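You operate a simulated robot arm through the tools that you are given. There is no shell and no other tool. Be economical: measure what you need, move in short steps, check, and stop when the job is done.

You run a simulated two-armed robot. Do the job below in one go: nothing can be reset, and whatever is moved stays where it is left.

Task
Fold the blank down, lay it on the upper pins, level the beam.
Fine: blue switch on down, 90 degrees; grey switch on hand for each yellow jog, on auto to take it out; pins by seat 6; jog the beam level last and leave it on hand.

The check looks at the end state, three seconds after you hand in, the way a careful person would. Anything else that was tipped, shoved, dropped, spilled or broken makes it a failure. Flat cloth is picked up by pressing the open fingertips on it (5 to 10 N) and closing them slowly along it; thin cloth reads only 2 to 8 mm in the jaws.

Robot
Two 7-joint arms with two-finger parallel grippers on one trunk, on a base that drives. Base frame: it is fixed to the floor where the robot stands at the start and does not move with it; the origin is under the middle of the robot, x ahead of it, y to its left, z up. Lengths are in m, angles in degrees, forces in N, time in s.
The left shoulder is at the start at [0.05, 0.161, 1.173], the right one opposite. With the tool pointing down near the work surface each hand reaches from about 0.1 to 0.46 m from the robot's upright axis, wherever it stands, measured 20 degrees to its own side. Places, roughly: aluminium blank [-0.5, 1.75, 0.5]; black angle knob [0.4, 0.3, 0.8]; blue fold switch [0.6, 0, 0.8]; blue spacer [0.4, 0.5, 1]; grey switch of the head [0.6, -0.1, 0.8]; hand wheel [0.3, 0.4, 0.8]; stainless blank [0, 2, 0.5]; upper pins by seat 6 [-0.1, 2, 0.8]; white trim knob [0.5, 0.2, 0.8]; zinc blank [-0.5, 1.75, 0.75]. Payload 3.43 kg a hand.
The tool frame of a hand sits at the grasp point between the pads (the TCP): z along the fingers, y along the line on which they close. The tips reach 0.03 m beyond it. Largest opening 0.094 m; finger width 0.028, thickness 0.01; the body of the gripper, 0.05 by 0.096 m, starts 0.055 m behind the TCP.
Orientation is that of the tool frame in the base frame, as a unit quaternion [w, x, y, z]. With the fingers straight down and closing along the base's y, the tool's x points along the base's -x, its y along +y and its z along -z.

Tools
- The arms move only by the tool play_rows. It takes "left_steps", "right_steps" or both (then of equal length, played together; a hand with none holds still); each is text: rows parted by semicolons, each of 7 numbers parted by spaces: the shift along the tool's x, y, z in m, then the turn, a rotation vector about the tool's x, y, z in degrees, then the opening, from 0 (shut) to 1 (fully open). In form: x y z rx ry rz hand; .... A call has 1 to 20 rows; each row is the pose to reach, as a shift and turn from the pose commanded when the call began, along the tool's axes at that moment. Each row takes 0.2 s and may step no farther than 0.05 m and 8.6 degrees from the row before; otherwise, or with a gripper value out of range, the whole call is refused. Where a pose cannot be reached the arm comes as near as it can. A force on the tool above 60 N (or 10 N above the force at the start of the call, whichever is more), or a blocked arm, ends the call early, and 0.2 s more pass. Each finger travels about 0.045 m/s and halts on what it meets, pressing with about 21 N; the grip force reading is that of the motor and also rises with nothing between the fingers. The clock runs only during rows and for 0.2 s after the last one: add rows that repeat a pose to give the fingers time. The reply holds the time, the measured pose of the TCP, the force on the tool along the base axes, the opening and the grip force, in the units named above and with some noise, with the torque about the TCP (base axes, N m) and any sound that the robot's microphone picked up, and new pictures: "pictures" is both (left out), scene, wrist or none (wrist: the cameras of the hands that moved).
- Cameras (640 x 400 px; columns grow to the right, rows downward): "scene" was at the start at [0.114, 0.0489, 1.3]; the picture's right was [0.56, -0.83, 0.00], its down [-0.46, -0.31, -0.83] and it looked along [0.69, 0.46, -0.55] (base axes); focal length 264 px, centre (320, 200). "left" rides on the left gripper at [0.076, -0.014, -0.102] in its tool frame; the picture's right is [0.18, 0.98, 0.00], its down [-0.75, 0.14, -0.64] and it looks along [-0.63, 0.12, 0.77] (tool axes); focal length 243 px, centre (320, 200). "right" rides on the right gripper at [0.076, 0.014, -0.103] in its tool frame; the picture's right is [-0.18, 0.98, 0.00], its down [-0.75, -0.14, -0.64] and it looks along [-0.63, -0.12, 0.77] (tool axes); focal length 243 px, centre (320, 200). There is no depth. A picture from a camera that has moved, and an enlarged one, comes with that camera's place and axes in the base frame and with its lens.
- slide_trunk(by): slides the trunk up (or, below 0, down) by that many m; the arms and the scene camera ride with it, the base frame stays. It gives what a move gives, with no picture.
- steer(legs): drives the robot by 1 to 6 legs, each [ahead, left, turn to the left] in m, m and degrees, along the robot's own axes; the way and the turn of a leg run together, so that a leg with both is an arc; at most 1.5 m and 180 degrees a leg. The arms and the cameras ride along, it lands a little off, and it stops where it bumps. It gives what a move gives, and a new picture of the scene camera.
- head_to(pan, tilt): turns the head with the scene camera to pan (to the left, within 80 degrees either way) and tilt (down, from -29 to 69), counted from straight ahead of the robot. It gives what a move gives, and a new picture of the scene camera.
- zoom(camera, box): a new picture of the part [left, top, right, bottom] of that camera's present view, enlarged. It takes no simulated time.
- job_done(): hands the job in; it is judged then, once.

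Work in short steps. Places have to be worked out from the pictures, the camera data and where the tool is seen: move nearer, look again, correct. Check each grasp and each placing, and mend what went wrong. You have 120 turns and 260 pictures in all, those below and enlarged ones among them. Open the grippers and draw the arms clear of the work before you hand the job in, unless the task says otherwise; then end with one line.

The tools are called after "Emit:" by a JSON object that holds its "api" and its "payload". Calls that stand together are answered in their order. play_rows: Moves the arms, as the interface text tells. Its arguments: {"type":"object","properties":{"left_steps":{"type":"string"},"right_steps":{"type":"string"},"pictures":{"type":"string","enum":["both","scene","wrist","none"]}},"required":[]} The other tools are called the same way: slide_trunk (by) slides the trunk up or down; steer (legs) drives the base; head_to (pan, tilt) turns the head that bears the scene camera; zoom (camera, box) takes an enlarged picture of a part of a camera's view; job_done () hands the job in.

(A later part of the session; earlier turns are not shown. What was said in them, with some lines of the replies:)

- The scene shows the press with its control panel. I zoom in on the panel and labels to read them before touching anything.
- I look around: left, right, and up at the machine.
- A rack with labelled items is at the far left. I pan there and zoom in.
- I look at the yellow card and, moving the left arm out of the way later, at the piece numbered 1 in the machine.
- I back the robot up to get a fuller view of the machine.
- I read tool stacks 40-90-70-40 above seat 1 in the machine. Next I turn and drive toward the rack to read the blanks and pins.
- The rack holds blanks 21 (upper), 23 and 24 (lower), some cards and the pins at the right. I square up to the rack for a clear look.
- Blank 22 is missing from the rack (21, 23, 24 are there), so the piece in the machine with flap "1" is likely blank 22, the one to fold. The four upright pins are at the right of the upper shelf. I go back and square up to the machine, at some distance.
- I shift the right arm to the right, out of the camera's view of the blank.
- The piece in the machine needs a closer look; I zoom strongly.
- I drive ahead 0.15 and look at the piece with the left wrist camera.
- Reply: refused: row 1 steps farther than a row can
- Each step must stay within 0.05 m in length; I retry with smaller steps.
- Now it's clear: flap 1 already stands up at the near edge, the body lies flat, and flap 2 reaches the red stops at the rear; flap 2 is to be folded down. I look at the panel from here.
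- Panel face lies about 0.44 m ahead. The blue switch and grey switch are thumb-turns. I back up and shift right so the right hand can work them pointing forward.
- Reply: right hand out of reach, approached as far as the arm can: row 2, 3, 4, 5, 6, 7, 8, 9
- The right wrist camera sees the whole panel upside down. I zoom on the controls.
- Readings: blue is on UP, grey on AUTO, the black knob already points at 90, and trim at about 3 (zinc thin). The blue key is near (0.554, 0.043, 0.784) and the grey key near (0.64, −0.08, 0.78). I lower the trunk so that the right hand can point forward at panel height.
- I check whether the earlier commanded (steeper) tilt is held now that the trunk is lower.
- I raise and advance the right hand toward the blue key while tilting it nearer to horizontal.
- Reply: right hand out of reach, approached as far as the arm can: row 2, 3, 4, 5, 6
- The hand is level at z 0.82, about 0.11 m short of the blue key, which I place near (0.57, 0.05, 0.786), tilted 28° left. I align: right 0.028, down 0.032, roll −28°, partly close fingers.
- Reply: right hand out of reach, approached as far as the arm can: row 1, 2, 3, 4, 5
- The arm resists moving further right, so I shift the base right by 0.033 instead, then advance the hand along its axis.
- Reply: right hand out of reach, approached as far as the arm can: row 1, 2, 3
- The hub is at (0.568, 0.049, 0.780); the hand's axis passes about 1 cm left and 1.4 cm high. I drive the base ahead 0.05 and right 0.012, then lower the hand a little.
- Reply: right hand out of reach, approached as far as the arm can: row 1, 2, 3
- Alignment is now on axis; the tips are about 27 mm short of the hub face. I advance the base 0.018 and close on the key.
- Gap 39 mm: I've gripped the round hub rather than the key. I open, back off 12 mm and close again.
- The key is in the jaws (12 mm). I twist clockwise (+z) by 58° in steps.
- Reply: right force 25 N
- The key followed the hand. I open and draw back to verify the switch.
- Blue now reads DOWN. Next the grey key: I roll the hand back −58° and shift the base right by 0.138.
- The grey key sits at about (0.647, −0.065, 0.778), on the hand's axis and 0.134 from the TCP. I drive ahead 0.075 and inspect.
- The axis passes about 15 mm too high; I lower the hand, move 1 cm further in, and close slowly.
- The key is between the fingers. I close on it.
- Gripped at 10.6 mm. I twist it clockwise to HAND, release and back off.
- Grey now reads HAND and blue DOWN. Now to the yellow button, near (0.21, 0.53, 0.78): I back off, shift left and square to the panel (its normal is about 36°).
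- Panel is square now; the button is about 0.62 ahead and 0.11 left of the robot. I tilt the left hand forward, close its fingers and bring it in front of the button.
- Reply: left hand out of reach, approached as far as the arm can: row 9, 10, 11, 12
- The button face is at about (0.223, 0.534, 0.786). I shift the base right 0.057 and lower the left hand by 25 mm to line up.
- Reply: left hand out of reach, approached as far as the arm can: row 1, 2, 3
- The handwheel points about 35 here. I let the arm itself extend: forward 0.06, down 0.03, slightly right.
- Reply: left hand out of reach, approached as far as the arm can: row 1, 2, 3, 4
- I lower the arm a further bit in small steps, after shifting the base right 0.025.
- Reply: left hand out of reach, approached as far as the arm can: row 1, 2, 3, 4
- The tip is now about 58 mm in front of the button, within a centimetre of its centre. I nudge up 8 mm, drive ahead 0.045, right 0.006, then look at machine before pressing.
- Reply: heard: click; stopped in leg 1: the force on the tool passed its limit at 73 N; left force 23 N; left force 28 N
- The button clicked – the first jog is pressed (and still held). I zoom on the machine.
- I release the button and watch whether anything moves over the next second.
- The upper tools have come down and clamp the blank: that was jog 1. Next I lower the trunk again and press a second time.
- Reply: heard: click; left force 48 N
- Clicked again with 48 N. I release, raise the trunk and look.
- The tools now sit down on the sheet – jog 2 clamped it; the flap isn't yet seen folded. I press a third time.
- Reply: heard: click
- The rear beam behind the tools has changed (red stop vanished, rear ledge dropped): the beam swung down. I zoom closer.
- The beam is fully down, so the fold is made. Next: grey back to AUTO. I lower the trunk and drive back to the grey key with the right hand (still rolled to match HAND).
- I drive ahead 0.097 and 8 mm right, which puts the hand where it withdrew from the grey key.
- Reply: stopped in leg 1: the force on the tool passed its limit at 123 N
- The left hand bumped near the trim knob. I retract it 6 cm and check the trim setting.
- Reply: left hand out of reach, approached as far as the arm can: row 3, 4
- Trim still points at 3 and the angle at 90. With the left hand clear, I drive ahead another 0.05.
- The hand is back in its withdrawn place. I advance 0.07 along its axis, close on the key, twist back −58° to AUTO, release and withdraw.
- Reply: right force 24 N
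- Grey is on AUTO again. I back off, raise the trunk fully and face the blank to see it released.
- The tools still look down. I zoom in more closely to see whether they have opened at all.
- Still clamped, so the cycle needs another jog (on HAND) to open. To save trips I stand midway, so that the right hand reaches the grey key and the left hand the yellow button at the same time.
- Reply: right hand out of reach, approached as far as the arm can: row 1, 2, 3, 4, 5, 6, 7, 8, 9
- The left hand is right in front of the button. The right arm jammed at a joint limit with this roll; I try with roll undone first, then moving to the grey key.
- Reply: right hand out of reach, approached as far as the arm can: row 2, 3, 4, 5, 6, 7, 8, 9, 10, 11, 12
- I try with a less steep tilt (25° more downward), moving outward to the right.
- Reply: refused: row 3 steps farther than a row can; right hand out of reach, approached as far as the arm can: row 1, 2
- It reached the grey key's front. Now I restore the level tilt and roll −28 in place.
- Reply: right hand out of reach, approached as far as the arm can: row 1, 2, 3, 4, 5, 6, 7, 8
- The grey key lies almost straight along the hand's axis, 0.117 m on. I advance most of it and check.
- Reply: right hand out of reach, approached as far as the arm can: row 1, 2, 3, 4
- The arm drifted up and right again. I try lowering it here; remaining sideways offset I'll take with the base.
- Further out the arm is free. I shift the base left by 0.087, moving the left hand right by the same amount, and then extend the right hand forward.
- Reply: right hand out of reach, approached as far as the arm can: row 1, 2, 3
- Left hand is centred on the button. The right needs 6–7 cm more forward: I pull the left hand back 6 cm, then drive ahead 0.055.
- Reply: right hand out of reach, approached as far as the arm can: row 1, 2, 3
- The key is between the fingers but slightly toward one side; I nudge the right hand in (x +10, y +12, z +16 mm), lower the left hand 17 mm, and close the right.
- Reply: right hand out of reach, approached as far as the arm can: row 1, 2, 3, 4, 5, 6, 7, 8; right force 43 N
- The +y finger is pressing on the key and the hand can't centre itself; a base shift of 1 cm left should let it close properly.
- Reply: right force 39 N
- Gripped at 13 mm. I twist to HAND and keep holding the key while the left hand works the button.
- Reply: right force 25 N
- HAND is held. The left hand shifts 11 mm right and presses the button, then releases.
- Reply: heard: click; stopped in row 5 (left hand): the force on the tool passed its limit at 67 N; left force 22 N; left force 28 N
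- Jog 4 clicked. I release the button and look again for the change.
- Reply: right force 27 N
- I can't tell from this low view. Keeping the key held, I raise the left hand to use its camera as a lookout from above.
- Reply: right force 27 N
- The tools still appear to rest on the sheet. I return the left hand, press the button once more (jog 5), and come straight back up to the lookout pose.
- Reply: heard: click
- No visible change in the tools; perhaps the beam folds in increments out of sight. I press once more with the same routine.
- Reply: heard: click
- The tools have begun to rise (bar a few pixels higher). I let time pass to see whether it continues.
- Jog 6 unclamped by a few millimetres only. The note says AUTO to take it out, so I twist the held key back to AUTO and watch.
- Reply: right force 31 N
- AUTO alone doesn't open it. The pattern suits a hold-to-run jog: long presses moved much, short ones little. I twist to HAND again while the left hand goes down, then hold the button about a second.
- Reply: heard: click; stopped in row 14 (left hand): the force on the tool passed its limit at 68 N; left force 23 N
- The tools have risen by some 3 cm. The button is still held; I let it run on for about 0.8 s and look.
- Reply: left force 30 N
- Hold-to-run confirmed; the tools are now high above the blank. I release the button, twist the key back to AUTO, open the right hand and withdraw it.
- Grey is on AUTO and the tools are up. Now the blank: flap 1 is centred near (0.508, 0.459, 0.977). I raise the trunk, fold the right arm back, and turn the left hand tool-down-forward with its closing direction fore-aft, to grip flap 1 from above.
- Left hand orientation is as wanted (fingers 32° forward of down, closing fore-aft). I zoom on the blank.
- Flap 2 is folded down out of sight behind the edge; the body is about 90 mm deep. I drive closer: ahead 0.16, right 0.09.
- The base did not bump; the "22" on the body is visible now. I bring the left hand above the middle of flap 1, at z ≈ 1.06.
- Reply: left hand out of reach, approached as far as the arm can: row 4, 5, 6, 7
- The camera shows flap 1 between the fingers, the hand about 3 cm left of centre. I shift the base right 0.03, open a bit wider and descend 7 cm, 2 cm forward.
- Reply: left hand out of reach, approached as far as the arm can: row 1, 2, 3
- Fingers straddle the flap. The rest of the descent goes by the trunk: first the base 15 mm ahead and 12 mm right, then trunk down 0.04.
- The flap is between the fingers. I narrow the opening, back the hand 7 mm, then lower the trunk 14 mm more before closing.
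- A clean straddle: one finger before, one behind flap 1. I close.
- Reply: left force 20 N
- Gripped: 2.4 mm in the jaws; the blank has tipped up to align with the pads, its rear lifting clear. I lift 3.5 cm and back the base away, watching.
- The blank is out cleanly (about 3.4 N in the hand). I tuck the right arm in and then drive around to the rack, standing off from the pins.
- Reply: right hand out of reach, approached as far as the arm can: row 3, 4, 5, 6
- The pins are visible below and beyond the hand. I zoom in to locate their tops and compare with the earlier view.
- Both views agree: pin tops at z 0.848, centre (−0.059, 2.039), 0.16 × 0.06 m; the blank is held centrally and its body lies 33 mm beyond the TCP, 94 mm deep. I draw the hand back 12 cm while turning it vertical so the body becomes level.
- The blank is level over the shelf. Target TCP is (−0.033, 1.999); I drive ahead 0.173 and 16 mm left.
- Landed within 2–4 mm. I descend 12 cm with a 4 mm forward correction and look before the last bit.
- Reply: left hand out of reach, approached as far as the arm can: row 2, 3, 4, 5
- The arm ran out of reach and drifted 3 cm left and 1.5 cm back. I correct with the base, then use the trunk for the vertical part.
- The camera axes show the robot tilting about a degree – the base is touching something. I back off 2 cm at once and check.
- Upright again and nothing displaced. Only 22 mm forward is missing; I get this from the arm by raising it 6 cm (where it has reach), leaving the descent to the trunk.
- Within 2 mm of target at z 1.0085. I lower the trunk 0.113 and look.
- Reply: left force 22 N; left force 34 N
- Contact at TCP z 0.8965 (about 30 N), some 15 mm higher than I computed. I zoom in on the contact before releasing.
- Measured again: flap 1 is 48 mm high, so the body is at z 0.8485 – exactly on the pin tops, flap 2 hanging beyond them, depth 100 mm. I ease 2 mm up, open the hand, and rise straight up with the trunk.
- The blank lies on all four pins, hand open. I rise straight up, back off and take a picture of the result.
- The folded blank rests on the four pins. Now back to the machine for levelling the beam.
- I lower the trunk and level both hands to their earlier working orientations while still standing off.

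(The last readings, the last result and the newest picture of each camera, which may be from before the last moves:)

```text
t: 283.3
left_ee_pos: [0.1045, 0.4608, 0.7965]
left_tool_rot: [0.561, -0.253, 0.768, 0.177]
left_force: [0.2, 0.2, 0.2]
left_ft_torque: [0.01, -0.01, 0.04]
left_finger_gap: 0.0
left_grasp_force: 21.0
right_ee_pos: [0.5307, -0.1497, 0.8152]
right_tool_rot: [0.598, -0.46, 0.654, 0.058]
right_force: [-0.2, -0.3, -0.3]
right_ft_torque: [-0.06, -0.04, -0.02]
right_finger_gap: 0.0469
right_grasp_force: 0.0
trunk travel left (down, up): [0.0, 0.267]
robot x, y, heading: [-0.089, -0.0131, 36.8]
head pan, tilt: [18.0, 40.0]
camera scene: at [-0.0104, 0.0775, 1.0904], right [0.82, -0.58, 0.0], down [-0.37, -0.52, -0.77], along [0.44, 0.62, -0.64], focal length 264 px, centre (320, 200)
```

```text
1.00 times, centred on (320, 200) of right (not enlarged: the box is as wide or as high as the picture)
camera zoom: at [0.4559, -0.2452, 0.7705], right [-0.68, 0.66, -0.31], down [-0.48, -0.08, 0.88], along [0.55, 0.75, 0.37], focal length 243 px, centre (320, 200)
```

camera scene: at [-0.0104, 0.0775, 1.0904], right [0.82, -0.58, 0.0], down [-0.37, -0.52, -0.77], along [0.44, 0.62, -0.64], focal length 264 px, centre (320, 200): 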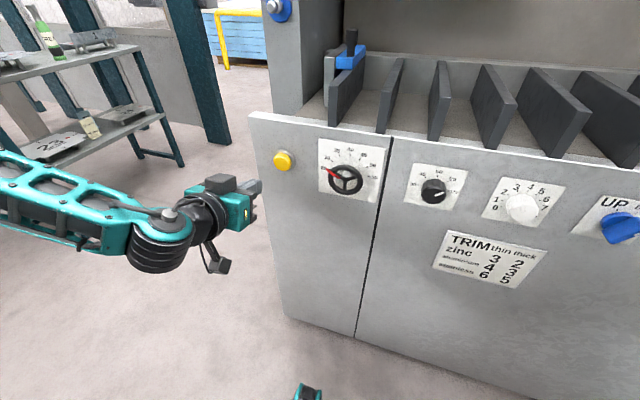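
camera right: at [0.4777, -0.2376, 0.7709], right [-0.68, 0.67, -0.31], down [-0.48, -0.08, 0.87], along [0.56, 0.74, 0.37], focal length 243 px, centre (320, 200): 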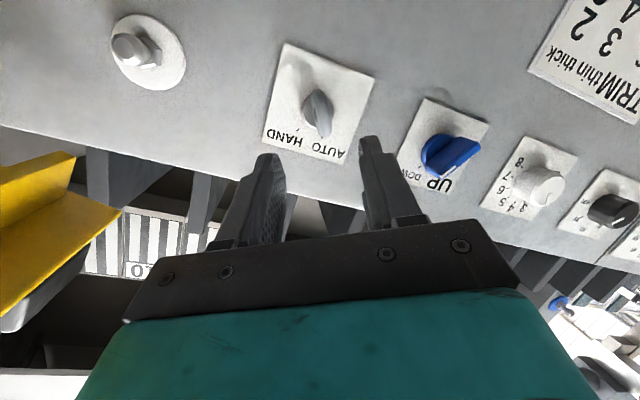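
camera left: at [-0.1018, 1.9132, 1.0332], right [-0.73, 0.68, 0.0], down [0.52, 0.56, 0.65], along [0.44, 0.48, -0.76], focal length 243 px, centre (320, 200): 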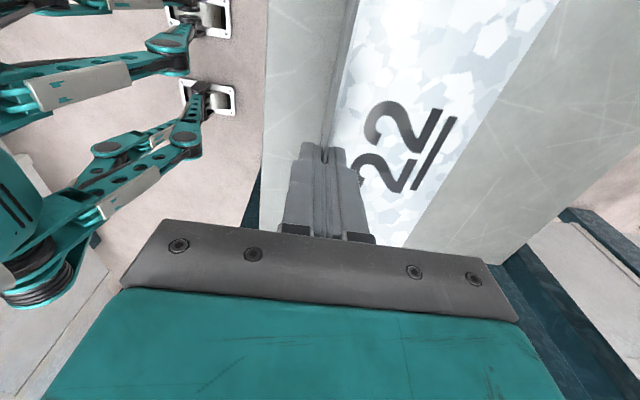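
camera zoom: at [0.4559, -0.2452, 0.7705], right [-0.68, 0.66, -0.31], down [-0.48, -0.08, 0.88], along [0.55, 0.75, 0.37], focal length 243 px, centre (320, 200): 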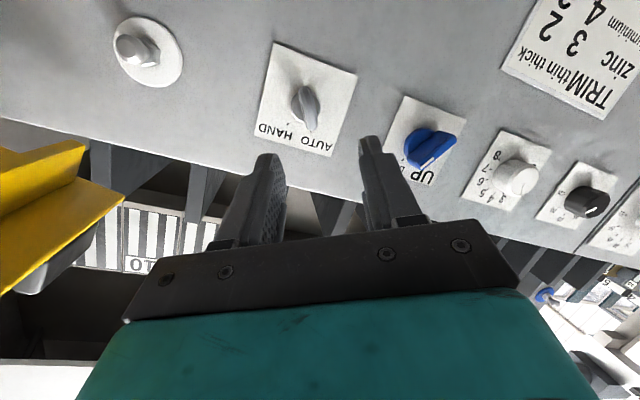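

Both hands reproduced their poses. I drive the last 28 mm, then advance on the grey key and close.

Emit:
{"api": "steer", "payload": {"legs": [[0.028, -0.008, 0]]}}

Emit:
{"api": "play_rows", "payload": {"right_steps": "0 0 .025 0 0 0 .5;0 0 .05 0 0 0 .5;0 0 .068 0 0 0 .5;0 0 .068 0 0 0 .5;0 0 .068 0 0 0 .3;0 0 .068 0 0 0 .1;0 0 .068 0 0 0 0;0 0 .068 0 0 0 0;0 0 .068 0 0 0 0", "pictures": "wrist"}}

```text
t: 284.1
left_ee_pos: [0.1311, 0.4694, 0.7966]
left_tool_rot: [0.562, -0.253, 0.767, 0.178]
left_force: [-0.4, 0.1, -0.2]
left_ft_torque: [-0.01, 0.01, -0.03]
left_finger_gap: 0.0
left_grasp_force: 21.0
right_ee_pos: [0.5571, -0.1386, 0.8141]
right_tool_rot: [0.598, -0.459, 0.654, 0.059]
right_force: [0.2, -0.4, 0.6]
right_ft_torque: [0.0, 0.0, -0.02]
right_finger_gap: 0.0473
right_grasp_force: 0.2
trunk travel left (down, up): [0.0, 0.267]
robot x, y, heading: [-0.0642, -0.0055, 36.8]
head pan, tilt: [18.0, 40.0]
camera scene: at [0.0168, 0.0876, 1.0904], right [0.82, -0.58, 0.0], down [-0.37, -0.52, -0.77], along [0.44, 0.62, -0.64], focal length 264 px, centre (320, 200)
```

scene: 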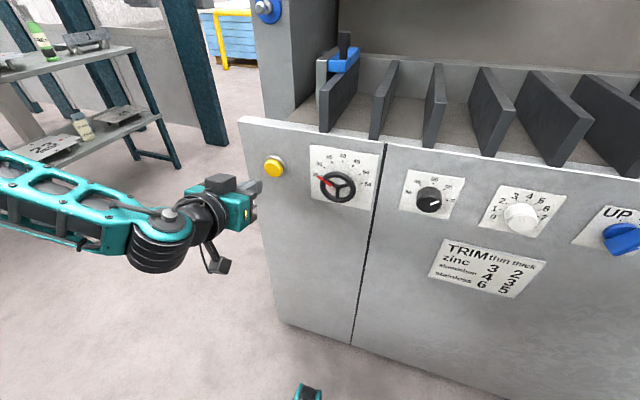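

```text
t: 286.1
left_ee_pos: [0.1306, 0.47, 0.7958]
left_tool_rot: [0.562, -0.252, 0.768, 0.177]
left_force: [0.4, -0.3, 0.5]
left_ft_torque: [0.02, 0.01, 0.01]
left_finger_gap: 0.0001
left_grasp_force: 21.7
right_ee_pos: [0.603, -0.0964, 0.7961]
right_tool_rot: [0.595, -0.462, 0.655, 0.062]
right_force: [-22.2, 13.4, -16.2]
right_ft_torque: [0.67, -0.45, 0.16]
right_finger_gap: 0.014
right_grasp_force: 45.2
right hand out of reach, approached as far as the arm can: row 3, 4, 5, 6, 7, 8, 9
trunk travel left (down, up): [0.0, 0.267]
robot x, y, heading: [-0.0669, -0.0057, 36.8]
head pan, tilt: [18.0, 40.0]
camera right: at [0.5287, -0.1934, 0.7533], right [-0.69, 0.65, -0.31], down [-0.47, -0.08, 0.88], along [0.55, 0.75, 0.36], focal length 243 px, centre (320, 200)
```

right: 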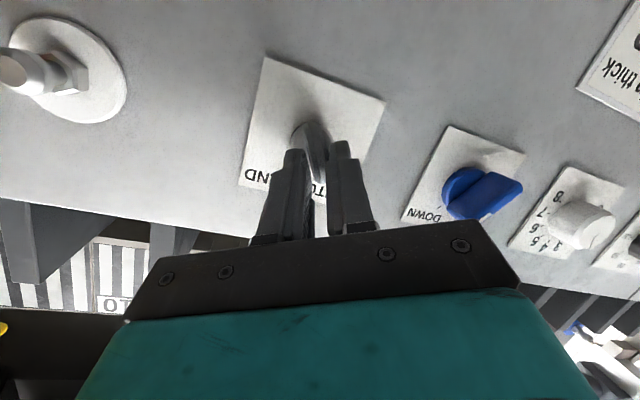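

Gripped. I twist to HAND, release and withdraw the right hand, while the left hand moves in front of the button.

Emit:
{"api": "play_rows", "payload": {"right_steps": "0 0 0 0 0 7 0;0 0 0 0 0 14 0;0 0 0 0 0 21 0;0 0 0 0 0 28 0;0 0 0 0 0 35 0;0 0 0 0 0 42 0;0 0 0 0 0 49 0;0 0 0 0 0 56 0;0 0 0 0 0 58 0;0 0 0 0 0 58 0;0 0 0 0 0 58 .25;0 0 0 0 0 58 .4;0 0 -.02 0 0 58 .5;0 0 -.045 0 0 58 .5;0 0 -.075 0 0 58 .5;0 0 -.1 0 0 58 .5;0 0 -.1 0 0 58 .5", "left_steps": "-.002 0 .005 0 0 0 0;-.004 0 .01 0 0 0 0;-.006 0 .015 0 0 0 0;-.008 0 .02 0 0 0 0;-.01 .001 .025 0 0 0 0;-.011 .001 .028 0 0 0 0;-.011 .001 .028 0 0 0 0;-.011 .001 .028 0 0 0 0;-.011 .001 .028 0 0 0 0;-.011 .001 .028 0 0 0 0;-.011 .001 .028 0 0 0 0;-.011 .001 .028 0 0 0 0;-.011 .001 .028 0 0 0 0;-.011 .001 .028 0 0 0 0;-.011 .001 .028 0 0 0 0;-.011 .001 .028 0 0 0 0;-.011 .001 .028 0 0 0 0", "pictures": "wrist"}}

Emit:
{"api": "slide_trunk", "payload": {"by": 0.24}}

Emit:
{"api": "head_to", "payload": {"pan": 10, "tilt": 32}}

Emit:
{"api": "zoom", "payload": {"camera": "scene", "box": [240, 60, 540, 240]}}

Emit:
{"api": "slide_trunk", "payload": {"by": -0.24}}

```text
t: 289.7
left_ee_pos: [0.1556, 0.4883, 0.7986]
left_tool_rot: [0.562, -0.253, 0.768, 0.178]
left_force: [-0.2, -0.3, 0.3]
left_ft_torque: [0.03, -0.01, 0.03]
left_finger_gap: 0.0001
left_grasp_force: 21.0
right_ee_pos: [0.5317, -0.1618, 0.8252]
right_tool_rot: [0.495, -0.084, 0.795, 0.341]
right_force: [0.4, 0.6, 0.4]
right_ft_torque: [0.0, 0.01, -0.04]
right_finger_gap: 0.0472
right_grasp_force: 0.1
trunk travel left (down, up): [0.0, 0.267]
robot x, y, heading: [-0.0617, -0.0021, 36.6]
head pan, tilt: [18.0, 40.0]
camera right: at [0.412, -0.1991, 0.7952], right [-0.37, 0.7, 0.61], down [-0.03, -0.66, 0.75], along [0.93, 0.26, 0.27], focal length 243 px, centre (320, 200)
camera left: at [0.0663, 0.4052, 0.7573], right [-0.62, 0.76, -0.19], down [-0.4, -0.1, 0.91], along [0.68, 0.64, 0.36], focal length 243 px, centre (320, 200)
```

right: 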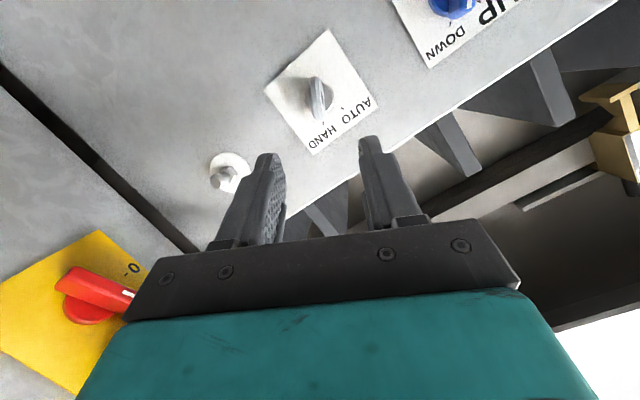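
left: 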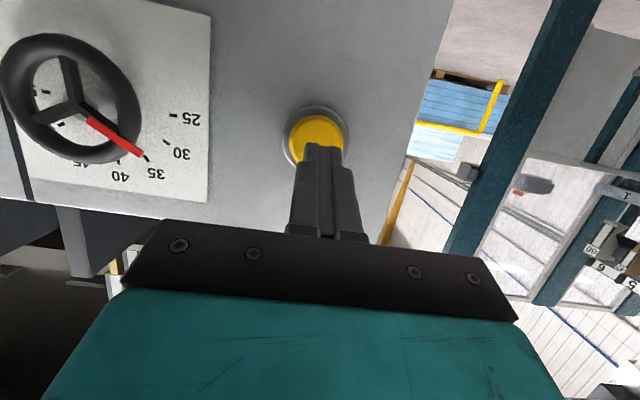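

```text
t: 292.2
left_ee_pos: [0.1551, 0.4891, 1.039]
left_tool_rot: [0.561, -0.253, 0.768, 0.177]
left_force: [0.2, 0.3, 0.4]
left_ft_torque: [0.0, -0.02, 0.01]
left_finger_gap: 0.0
left_grasp_force: 20.7
right_ee_pos: [0.5326, -0.1606, 1.0653]
right_tool_rot: [0.495, -0.084, 0.795, 0.341]
right_force: [-0.5, 0.0, -0.2]
right_ft_torque: [-0.02, -0.04, -0.05]
right_finger_gap: 0.0471
right_grasp_force: 0.0
trunk travel left (down, up): [-0.24, 0.027]
robot x, y, heading: [-0.0618, -0.0078, 36.6]
head pan, tilt: [18.0, 40.0]
```

```text
t: 292.9
left_ee_pos: [0.1552, 0.4885, 1.0384]
left_tool_rot: [0.561, -0.253, 0.768, 0.177]
left_force: [0.7, 0.3, -0.5]
left_ft_torque: [-0.01, -0.02, 0.0]
left_finger_gap: 0.0001
left_grasp_force: 21.2
right_ee_pos: [0.5322, -0.1602, 1.0654]
right_tool_rot: [0.495, -0.084, 0.795, 0.341]
right_force: [-0.3, 0.0, 0.5]
right_ft_torque: [0.04, 0.04, 0.02]
right_finger_gap: 0.0469
right_grasp_force: 0.0
trunk travel left (down, up): [-0.24, 0.027]
robot x, y, heading: [-0.0624, -0.0024, 36.5]
head pan, tilt: [10.0, 32.0]
camera scene: at [0.029, 0.0835, 1.3426], right [0.73, -0.69, 0.0], down [-0.36, -0.39, -0.85], along [0.58, 0.62, -0.53], focal length 264 px, centre (320, 200)
```

scene: 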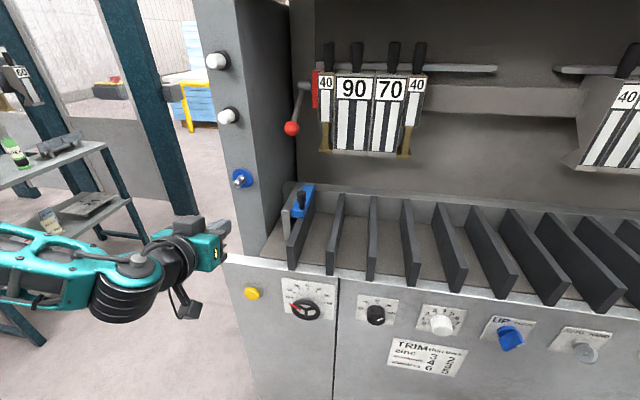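

```text
2.13 times, centred on (390, 150) of scene
camera zoom: at [0.029, 0.0835, 1.3426], right [0.73, -0.69, 0.0], down [-0.36, -0.39, -0.85], along [0.58, 0.62, -0.53], focal length 562 px, centre (171, 307)
```

zoom: 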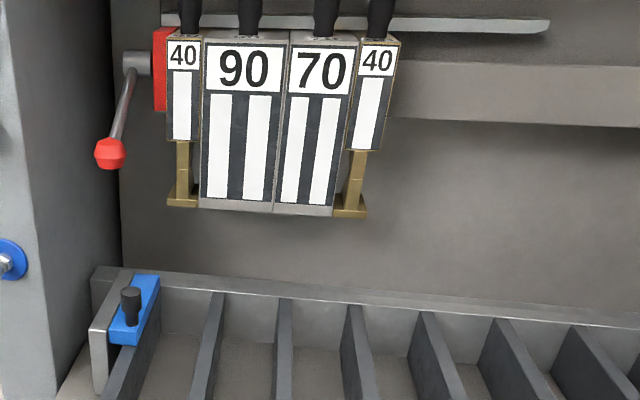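

```text
t: 295.4
left_ee_pos: [0.156, 0.489, 0.7992]
left_tool_rot: [0.56, -0.253, 0.769, 0.177]
left_force: [-0.5, -0.2, -0.2]
left_ft_torque: [0.0, 0.02, 0.01]
left_finger_gap: 0.0
left_grasp_force: 21.4
right_ee_pos: [0.5309, -0.161, 0.8262]
right_tool_rot: [0.495, -0.085, 0.795, 0.341]
right_force: [0.3, 0.4, 0.1]
right_ft_torque: [0.01, -0.04, 0.02]
right_finger_gap: 0.047
right_grasp_force: 0.1
trunk travel left (down, up): [0.0, 0.267]
robot x, y, heading: [-0.0656, -0.0041, 36.4]
head pan, tilt: [10.0, 32.0]
```

HAND is set; baseline picture taken (beam still down, tools open). I hold the button about 1.4 s, release and look.

Emit:
{"api": "play_rows", "payload": {"left_steps": "0 0 .012 0 0 0 0;0 0 .022 0 0 0 0;0 0 .028 0 0 0 0;0 0 .033 0 0 0 0;0 0 .033 0 0 0 0;0 0 .033 0 0 0 0;0 0 .033 0 0 0 0;0 0 .033 0 0 0 0;0 0 .033 0 0 0 0;0 0 .015 0 0 0 0;0 0 0 0 0 0 0;0 0 0 0 0 0 0", "pictures": "none"}}

Emit:
{"api": "slide_trunk", "payload": {"by": 0.24}}

Emit:
{"api": "zoom", "payload": {"camera": "scene", "box": [240, 60, 540, 240]}}

Emit:
{"api": "slide_trunk", "payload": {"by": -0.24}}

```text
t: 298.0
left_ee_pos: [0.1562, 0.4891, 0.7996]
left_tool_rot: [0.561, -0.253, 0.768, 0.177]
left_force: [0.1, 0.1, 0.5]
left_ft_torque: [0.01, 0.0, -0.03]
left_finger_gap: 0.0
left_grasp_force: 20.5
right_ee_pos: [0.5325, -0.1616, 0.8256]
right_tool_rot: [0.495, -0.084, 0.795, 0.34]
right_force: [0.0, -0.1, -1.1]
right_ft_torque: [0.0, 0.0, -0.01]
right_finger_gap: 0.0469
right_grasp_force: 0.1
trunk travel left (down, up): [0.0, 0.267]
robot x, y, heading: [-0.0604, -0.0037, 36.9]
head pan, tilt: [10.0, 32.0]
heard: click
```

```text
t: 300.5
left_ee_pos: [0.1559, 0.4894, 1.0375]
left_tool_rot: [0.562, -0.253, 0.768, 0.178]
left_force: [-0.4, 0.4, 0.1]
left_ft_torque: [-0.01, -0.03, 0.01]
left_finger_gap: 0.0
left_grasp_force: 21.0
right_ee_pos: [0.5319, -0.1604, 1.0665]
right_tool_rot: [0.495, -0.084, 0.795, 0.341]
right_force: [-0.5, 0.4, -0.8]
right_ft_torque: [-0.02, 0.01, 0.02]
right_finger_gap: 0.047
right_grasp_force: 0.0
trunk travel left (down, up): [-0.24, 0.027]
robot x, y, heading: [-0.0661, -0.005, 36.7]
head pan, tilt: [10.0, 32.0]
```

```text
2.13 times, centred on (390, 150) of scene
camera zoom: at [0.0291, 0.0835, 1.3426], right [0.73, -0.69, 0.0], down [-0.36, -0.39, -0.85], along [0.58, 0.62, -0.53], focal length 562 px, centre (171, 307)
```

zoom: 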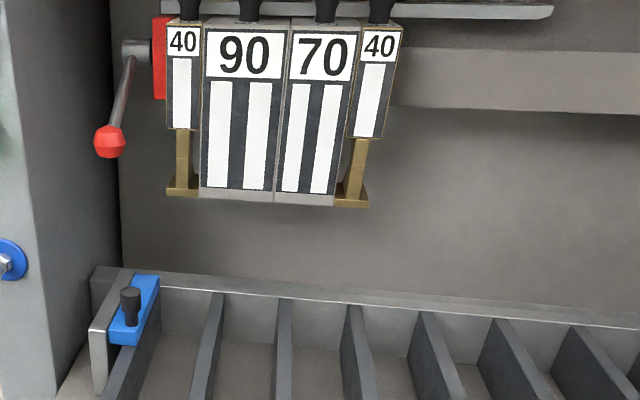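

```text
t: 303.0
left_ee_pos: [0.1544, 0.4883, 0.7981]
left_tool_rot: [0.562, -0.253, 0.768, 0.178]
left_force: [0.5, -0.1, -0.2]
left_ft_torque: [0.01, 0.01, 0.03]
left_finger_gap: 0.0001
left_grasp_force: 21.5
right_ee_pos: [0.5325, -0.1618, 0.8262]
right_tool_rot: [0.495, -0.085, 0.794, 0.342]
right_force: [-0.1, 1.2, 0.6]
right_ft_torque: [-0.04, 0.02, -0.01]
right_finger_gap: 0.0471
right_grasp_force: 0.0
trunk travel left (down, up): [0.0, 0.267]
robot x, y, heading: [-0.0644, -0.001, 36.5]
head pan, tilt: [10.0, 32.0]
```

The tools finished opening (about 1 cm more); the beam still isn't up. I hold again for about 1.4 s and look.

Emit:
{"api": "play_rows", "payload": {"left_steps": "0 0 .012 0 0 0 0;0 0 .022 0 0 0 0;0 0 .029 0 0 0 0;0 0 .034 0 0 0 0;0 0 .034 0 0 0 0;0 0 .034 0 0 0 0;0 0 .034 0 0 0 0;0 0 .034 0 0 0 0;0 0 .034 0 0 0 0;0 0 .015 0 0 0 0;0 0 0 0 0 0 0;0 0 0 0 0 0 0", "pictures": "none"}}

Emit:
{"api": "slide_trunk", "payload": {"by": 0.24}}

Emit:
{"api": "zoom", "payload": {"camera": "scene", "box": [240, 60, 540, 240]}}

Emit:
{"api": "slide_trunk", "payload": {"by": -0.24}}

```text
t: 305.6
left_ee_pos: [0.1556, 0.4879, 0.7987]
left_tool_rot: [0.562, -0.252, 0.768, 0.178]
left_force: [-0.2, 0.7, 0.2]
left_ft_torque: [0.0, 0.01, -0.01]
left_finger_gap: 0.0003
left_grasp_force: 21.0
right_ee_pos: [0.5329, -0.1617, 0.8261]
right_tool_rot: [0.495, -0.085, 0.795, 0.341]
right_force: [-0.3, 0.5, 0.0]
right_ft_torque: [-0.02, 0.02, -0.02]
right_finger_gap: 0.0469
right_grasp_force: 0.2
trunk travel left (down, up): [0.0, 0.267]
robot x, y, heading: [-0.0655, -0.0044, 36.3]
head pan, tilt: [10.0, 32.0]
heard: click
```

```text
t: 308.1
left_ee_pos: [0.1554, 0.4882, 1.0379]
left_tool_rot: [0.561, -0.253, 0.768, 0.177]
left_force: [-0.8, 0.1, 0.4]
left_ft_torque: [0.0, -0.02, 0.01]
left_finger_gap: 0.0
left_grasp_force: 21.0
right_ee_pos: [0.5323, -0.1614, 1.0659]
right_tool_rot: [0.495, -0.084, 0.795, 0.341]
right_force: [-0.4, 0.1, 0.2]
right_ft_torque: [-0.03, 0.01, 0.01]
right_finger_gap: 0.0469
right_grasp_force: 0.0
trunk travel left (down, up): [-0.24, 0.027]
robot x, y, heading: [-0.0653, -0.0032, 36.8]
head pan, tilt: [10.0, 32.0]
```

```text
2.13 times, centred on (390, 150) of scene
camera zoom: at [0.0291, 0.0835, 1.3426], right [0.73, -0.69, 0.0], down [-0.36, -0.39, -0.85], along [0.58, 0.62, -0.53], focal length 562 px, centre (171, 307)
```

zoom: 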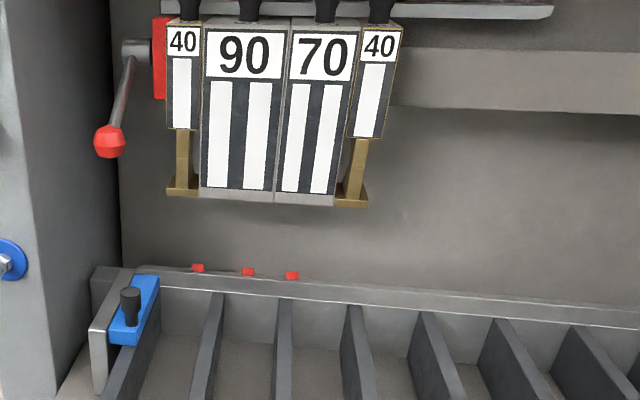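

```text
t: 310.6
left_ee_pos: [0.1545, 0.4892, 0.7977]
left_tool_rot: [0.561, -0.253, 0.768, 0.178]
left_force: [-0.4, -0.9, 0.4]
left_ft_torque: [0.01, 0.02, -0.01]
left_finger_gap: 0.0
left_grasp_force: 20.9
right_ee_pos: [0.5309, -0.1617, 0.8255]
right_tool_rot: [0.496, -0.085, 0.794, 0.341]
right_force: [-0.2, -0.3, -0.9]
right_ft_torque: [0.0, 0.0, -0.03]
right_finger_gap: 0.0469
right_grasp_force: 0.0
trunk travel left (down, up): [0.0, 0.267]
robot x, y, heading: [-0.0647, -0.0004, 36.9]
head pan, tilt: [10.0, 32.0]
```

The beam is coming up – the red stops are visible again, but the second ledge isn't yet. I hold for another ~0.8 s and zoom closer.

Emit:
{"api": "play_rows", "payload": {"left_steps": "0 0 .012 0 0 0 0;0 0 .022 0 0 0 0;0 0 .029 0 0 0 0;0 0 .034 0 0 0 0;0 0 .034 0 0 0 0;0 0 .034 0 0 0 0;0 0 .015 0 0 0 0;0 0 0 0 0 0 0;0 0 0 0 0 0 0", "pictures": "none"}}

Emit:
{"api": "slide_trunk", "payload": {"by": 0.24}}

Emit:
{"api": "zoom", "payload": {"camera": "scene", "box": [280, 150, 480, 240]}}

Emit:
{"api": "slide_trunk", "payload": {"by": -0.24}}

```text
t: 312.6
left_ee_pos: [0.1557, 0.4885, 0.7989]
left_tool_rot: [0.562, -0.252, 0.768, 0.177]
left_force: [-0.6, 0.9, 0.4]
left_ft_torque: [-0.03, 0.03, 0.0]
left_finger_gap: 0.0
left_grasp_force: 20.6
right_ee_pos: [0.5333, -0.1608, 0.8251]
right_tool_rot: [0.495, -0.084, 0.795, 0.341]
right_force: [0.0, 0.0, 1.1]
right_ft_torque: [0.02, -0.02, -0.01]
right_finger_gap: 0.047
right_grasp_force: 0.0
trunk travel left (down, up): [0.0, 0.267]
robot x, y, heading: [-0.0651, -0.0028, 36.5]
head pan, tilt: [10.0, 32.0]
heard: click
```

```text
t: 315.1
left_ee_pos: [0.1544, 0.4888, 1.0378]
left_tool_rot: [0.562, -0.253, 0.767, 0.178]
left_force: [-0.1, -1.2, -0.7]
left_ft_torque: [-0.03, -0.01, -0.02]
left_finger_gap: 0.0
left_grasp_force: 21.0
right_ee_pos: [0.5318, -0.1615, 1.0655]
right_tool_rot: [0.495, -0.085, 0.795, 0.342]
right_force: [0.3, -0.7, -0.1]
right_ft_torque: [0.0, 0.02, 0.01]
right_finger_gap: 0.0471
right_grasp_force: 0.0
trunk travel left (down, up): [-0.24, 0.027]
robot x, y, heading: [-0.0634, -0.0023, 36.4]
head pan, tilt: [10.0, 32.0]
```

```text
3.20 times, centred on (380, 195) of scene
camera zoom: at [0.0291, 0.0835, 1.3426], right [0.73, -0.69, 0.0], down [-0.36, -0.39, -0.85], along [0.58, 0.62, -0.53], focal length 843 px, centre (128, 216)
```

zoom: 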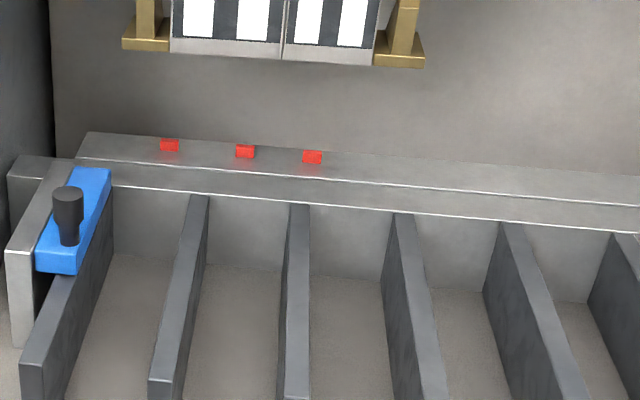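

```text
t: 317.6
left_ee_pos: [0.1551, 0.4895, 0.7983]
left_tool_rot: [0.561, -0.253, 0.768, 0.178]
left_force: [0.2, 0.3, -0.1]
left_ft_torque: [0.01, -0.02, -0.02]
left_finger_gap: 0.0
left_grasp_force: 20.8
right_ee_pos: [0.5321, -0.161, 0.8246]
right_tool_rot: [0.495, -0.085, 0.795, 0.341]
right_force: [1.3, -0.1, -0.5]
right_ft_torque: [0.01, 0.01, 0.01]
right_finger_gap: 0.0471
right_grasp_force: 0.0
trunk travel left (down, up): [0.0, 0.267]
robot x, y, heading: [-0.0657, -0.0055, 36.6]
head pan, tilt: [10.0, 32.0]
```

The beam's two ledges are back as at the start, and the stops triangulate to the same place and height (z 0.959) as before. I retract both hands and check at higher zoom, with the switches too.

Emit:
{"api": "play_rows", "payload": {"left_steps": "0 0 -.02 0 0 0 0;0 0 -.04 0 0 0 .2;0 0 -.04 0 0 0 .5", "pictures": "none"}}

Emit:
{"api": "slide_trunk", "payload": {"by": 0.24}}

Emit:
{"api": "zoom", "payload": {"camera": "scene", "box": [290, 170, 370, 220]}}

Emit:
{"api": "zoom", "payload": {"camera": "scene", "box": [400, 170, 480, 220]}}

Emit:
{"api": "zoom", "payload": {"camera": "scene", "box": [470, 300, 630, 390]}}

```text
t: 318.4
left_ee_pos: [0.1233, 0.4668, 0.8104]
left_tool_rot: [0.561, -0.253, 0.768, 0.178]
left_force: [0.4, -0.3, 0.6]
left_ft_torque: [0.01, 0.03, 0.0]
left_finger_gap: 0.047
left_grasp_force: 0.2
right_ee_pos: [0.5318, -0.1615, 0.8263]
right_tool_rot: [0.495, -0.084, 0.795, 0.341]
right_force: [-0.2, 0.1, 0.2]
right_ft_torque: [-0.01, 0.01, 0.01]
right_finger_gap: 0.047
right_grasp_force: 0.0
trunk travel left (down, up): [0.0, 0.267]
robot x, y, heading: [-0.0653, -0.0066, 36.3]
head pan, tilt: [10.0, 32.0]
```

```text
t: 320.9
left_ee_pos: [0.1248, 0.4675, 1.0508]
left_tool_rot: [0.561, -0.253, 0.768, 0.177]
left_force: [-0.3, -0.5, 0.2]
left_ft_torque: [0.0, 0.0, 0.03]
left_finger_gap: 0.047
left_grasp_force: 0.1
right_ee_pos: [0.532, -0.1594, 1.0663]
right_tool_rot: [0.495, -0.084, 0.795, 0.34]
right_force: [-0.2, -0.3, 0.1]
right_ft_torque: [0.01, 0.0, -0.01]
right_finger_gap: 0.0471
right_grasp_force: 0.2
trunk travel left (down, up): [-0.24, 0.027]
robot x, y, heading: [-0.0664, -0.0043, 36.5]
head pan, tilt: [10.0, 32.0]
```

```text
8.00 times, centred on (330, 195) of scene
camera zoom: at [0.0291, 0.0835, 1.3426], right [0.73, -0.69, 0.0], down [-0.36, -0.39, -0.85], along [0.58, 0.62, -0.53], focal length 2108 px, centre (240, 240)
```

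zoom: 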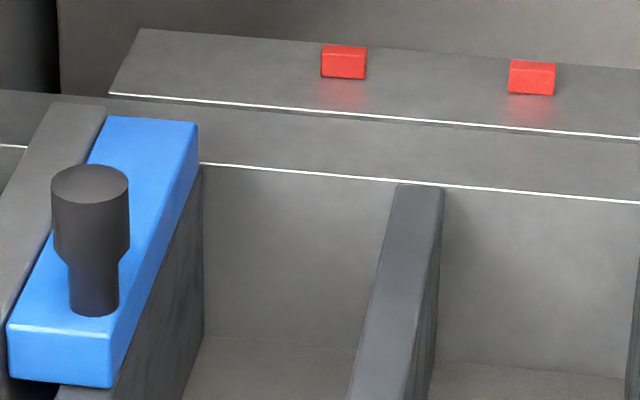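

```text
8.00 times, centred on (440, 195) of scene
camera zoom: at [0.0291, 0.0835, 1.3426], right [0.73, -0.69, 0.0], down [-0.36, -0.39, -0.85], along [0.58, 0.62, -0.53], focal length 2108 px, centre (-640, 240)
```

zoom: 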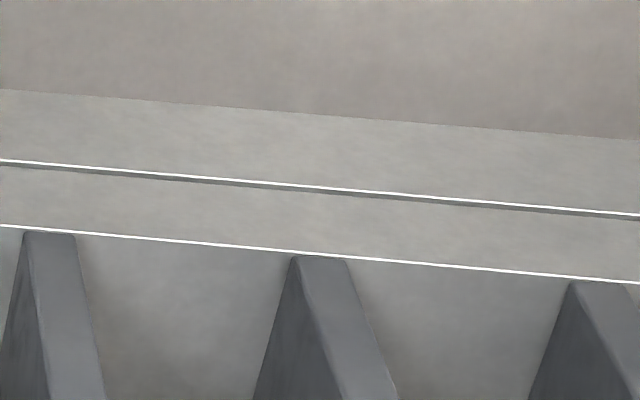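

```text
4.00 times, centred on (550, 345) of scene
camera zoom: at [0.0291, 0.0835, 1.3426], right [0.73, -0.69, 0.0], down [-0.36, -0.39, -0.85], along [0.58, 0.62, -0.53], focal length 1054 px, centre (-600, -380)
```

zoom: 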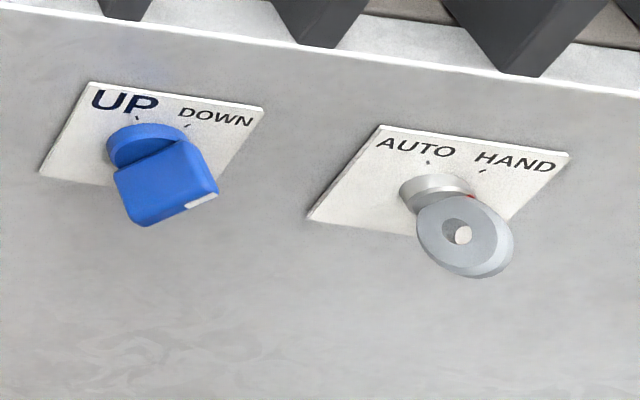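

Beam ledges are coplanar again within measurement, blue reads DOWN, grey HAND. I back away from the machine, open the hands fully and hand in.

Emit:
{"api": "steer", "payload": {"legs": [[-0.3, 0, 0]]}}

Emit:
{"api": "play_rows", "payload": {"left_steps": "0 0 0 0 0 0 .7;0 0 0 0 0 0 1;0 0 0 0 0 0 1;0 0 0 0 0 0 1", "right_steps": "0 0 0 0 0 0 .7;0 0 0 0 0 0 1;0 0 0 0 0 0 1;0 0 0 0 0 0 1", "pictures": "scene"}}

```text
t: 322.8
left_ee_pos: [-0.0878, 0.3077, 1.0505]
left_tool_rot: [0.561, -0.251, 0.769, 0.174]
left_force: [0.0, -0.3, -0.5]
left_ft_torque: [0.05, 0.02, 0.02]
left_finger_gap: 0.0468
left_grasp_force: 0.0
right_ee_pos: [0.3181, -0.3236, 1.0646]
right_tool_rot: [0.496, -0.082, 0.795, 0.339]
right_force: [-0.1, -0.5, 0.1]
right_ft_torque: [0.03, -0.01, -0.01]
right_finger_gap: 0.0471
right_grasp_force: 0.1
trunk travel left (down, up): [-0.24, 0.027]
robot x, y, heading: [-0.2774, -0.1641, 36.3]
head pan, tilt: [10.0, 32.0]
stopped in leg 1: the robot was blocked; the commanded pose is now the measured one
camera scene: at [-0.1836, -0.0747, 1.3424], right [0.72, -0.69, 0.0], down [-0.37, -0.38, -0.85], along [0.58, 0.61, -0.53], focal length 264 px, centre (320, 200)
```

scene: 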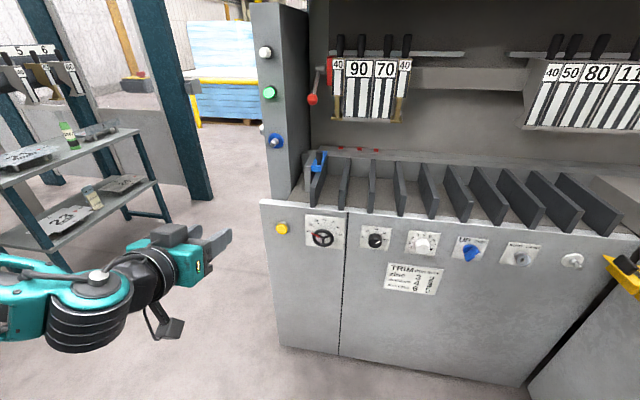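

```text
t: 323.8
left_ee_pos: [-0.0894, 0.308, 1.0505]
left_tool_rot: [0.561, -0.252, 0.769, 0.176]
left_force: [-0.4, 0.0, -0.7]
left_ft_torque: [0.0, 0.01, 0.0]
left_finger_gap: 0.0941
left_grasp_force: 0.2
right_ee_pos: [0.317, -0.3238, 1.0645]
right_tool_rot: [0.496, -0.083, 0.795, 0.34]
right_force: [-1.0, -0.6, -0.2]
right_ft_torque: [-0.04, 0.02, 0.0]
right_finger_gap: 0.094
right_grasp_force: 0.1
trunk travel left (down, up): [-0.24, 0.027]
robot x, y, heading: [-0.283, -0.1638, 36.3]
head pan, tilt: [10.0, 32.0]
camera scene: at [-0.1846, -0.0754, 1.3426], right [0.72, -0.69, 0.0], down [-0.37, -0.38, -0.85], along [0.58, 0.61, -0.53], focal length 264 px, centre (320, 200)
```

scene: 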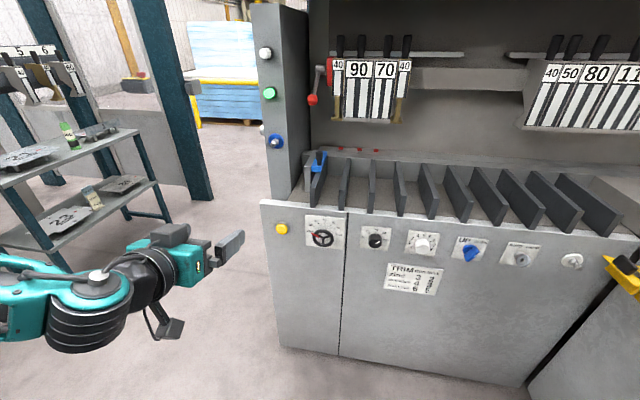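

A green lamp on the column is now lit – the beam is level. The base was blocked after 0.26 m, so I ease forward 3 cm and look to the sides for what it touched.

Emit:
{"api": "steer", "payload": {"legs": [[0.03, 0, 0]]}}

Emit:
{"api": "head_to", "payload": {"pan": -80, "tilt": 30}}

Emit:
{"api": "head_to", "payload": {"pan": 80, "tilt": 35}}

```text
t: 324.7
left_ee_pos: [-0.063, 0.3261, 1.05]
left_tool_rot: [0.561, -0.252, 0.768, 0.176]
left_force: [0.5, 0.2, -0.1]
left_ft_torque: [-0.03, -0.01, 0.0]
left_finger_gap: 0.0938
left_grasp_force: 0.1
right_ee_pos: [0.3431, -0.3053, 1.065]
right_tool_rot: [0.495, -0.083, 0.795, 0.339]
right_force: [0.8, 0.3, -1.0]
right_ft_torque: [0.04, -0.01, -0.03]
right_finger_gap: 0.0941
right_grasp_force: 0.0
trunk travel left (down, up): [-0.24, 0.027]
robot x, y, heading: [-0.2555, -0.1459, 36.5]
head pan, tilt: [10.0, 32.0]
camera scene: at [-0.1596, -0.057, 1.3425], right [0.72, -0.69, 0.0], down [-0.37, -0.38, -0.85], along [0.58, 0.61, -0.53], focal length 264 px, centre (320, 200)
```

scene: 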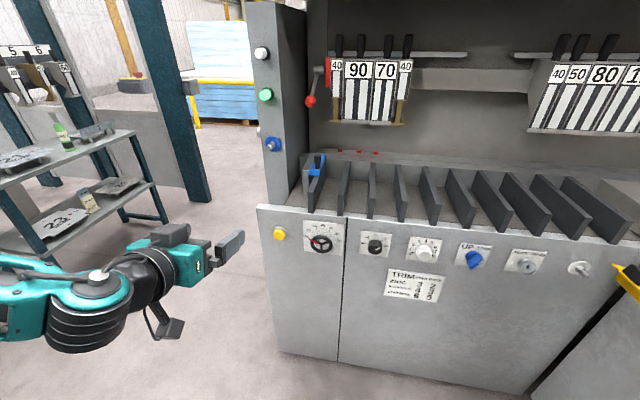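

```text
t: 326.3
left_ee_pos: [-0.0651, 0.3246, 1.0513]
left_tool_rot: [0.561, -0.252, 0.769, 0.176]
left_force: [0.6, -0.3, 0.2]
left_ft_torque: [0.01, -0.03, -0.04]
left_finger_gap: 0.094
left_grasp_force: 0.0
right_ee_pos: [0.341, -0.3057, 1.0649]
right_tool_rot: [0.496, -0.083, 0.795, 0.339]
right_force: [-0.2, 0.0, -0.2]
right_ft_torque: [-0.01, -0.01, 0.01]
right_finger_gap: 0.094
right_grasp_force: 0.1
trunk travel left (down, up): [-0.24, 0.027]
robot x, y, heading: [-0.2571, -0.1438, 36.3]
head pan, tilt: [-80.0, 30.0]
camera scene: at [-0.1566, -0.1849, 1.3458], right [-0.69, -0.72, 0.0], down [-0.36, 0.34, -0.87], along [0.63, -0.6, -0.5], focal length 264 px, centre (320, 200)
```

scene: 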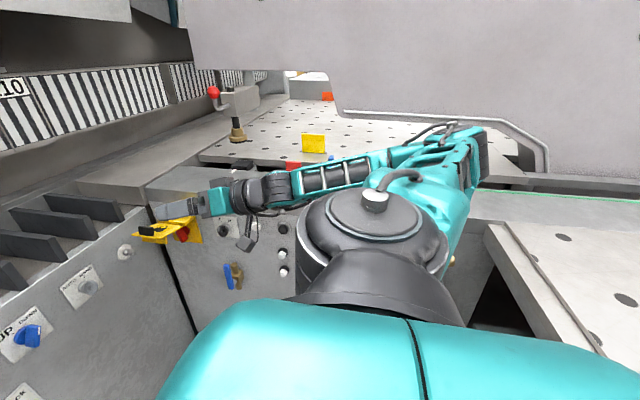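

```text
t: 328.8
left_ee_pos: [-0.0641, 0.3249, 1.0504]
left_tool_rot: [0.561, -0.253, 0.768, 0.177]
left_force: [0.5, 0.5, -0.2]
left_ft_torque: [-0.03, 0.01, 0.0]
left_finger_gap: 0.0939
left_grasp_force: 0.1
right_ee_pos: [0.3412, -0.3051, 1.0653]
right_tool_rot: [0.496, -0.083, 0.795, 0.34]
right_force: [-0.4, -0.2, -0.1]
right_ft_torque: [-0.01, 0.01, -0.05]
right_finger_gap: 0.0942
right_grasp_force: 0.0
trunk travel left (down, up): [-0.24, 0.027]
robot x, y, heading: [-0.2539, -0.1403, 36.2]
head pan, tilt: [80.0, 35.0]
camera scene: at [-0.2614, -0.0437, 1.338], right [0.9, 0.44, 0.0], down [0.26, -0.51, -0.82], along [-0.36, 0.73, -0.57], focal length 264 px, centre (320, 200)
```

scene: 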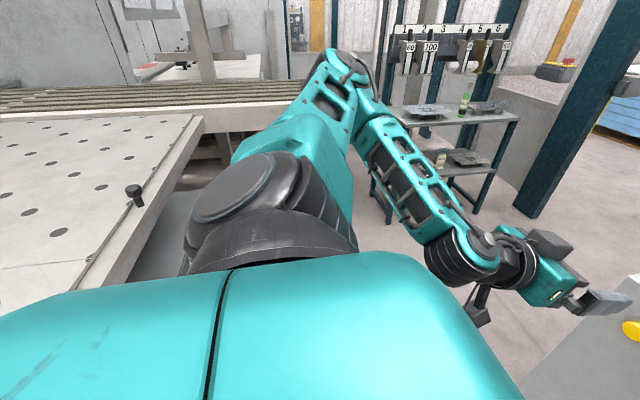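

The contact was the elbow against the big fixed punching table behind; nothing was tipped, and the blank still lies on its pins. I hand the job in.

Emit:
{"api": "job_done", "payload": {}}

```text
The job is handed in.
```

The job is handed in: blank 22 is folded down at the 90° setting and lies on the upper pins by seat 6. The beam is level with its lamp green, blue is on down and grey is left on hand. I judged the fold and the beam level from the pictures only, and I bumped the trim knob, the base near the rack and the big table behind without seeing anything shifted.
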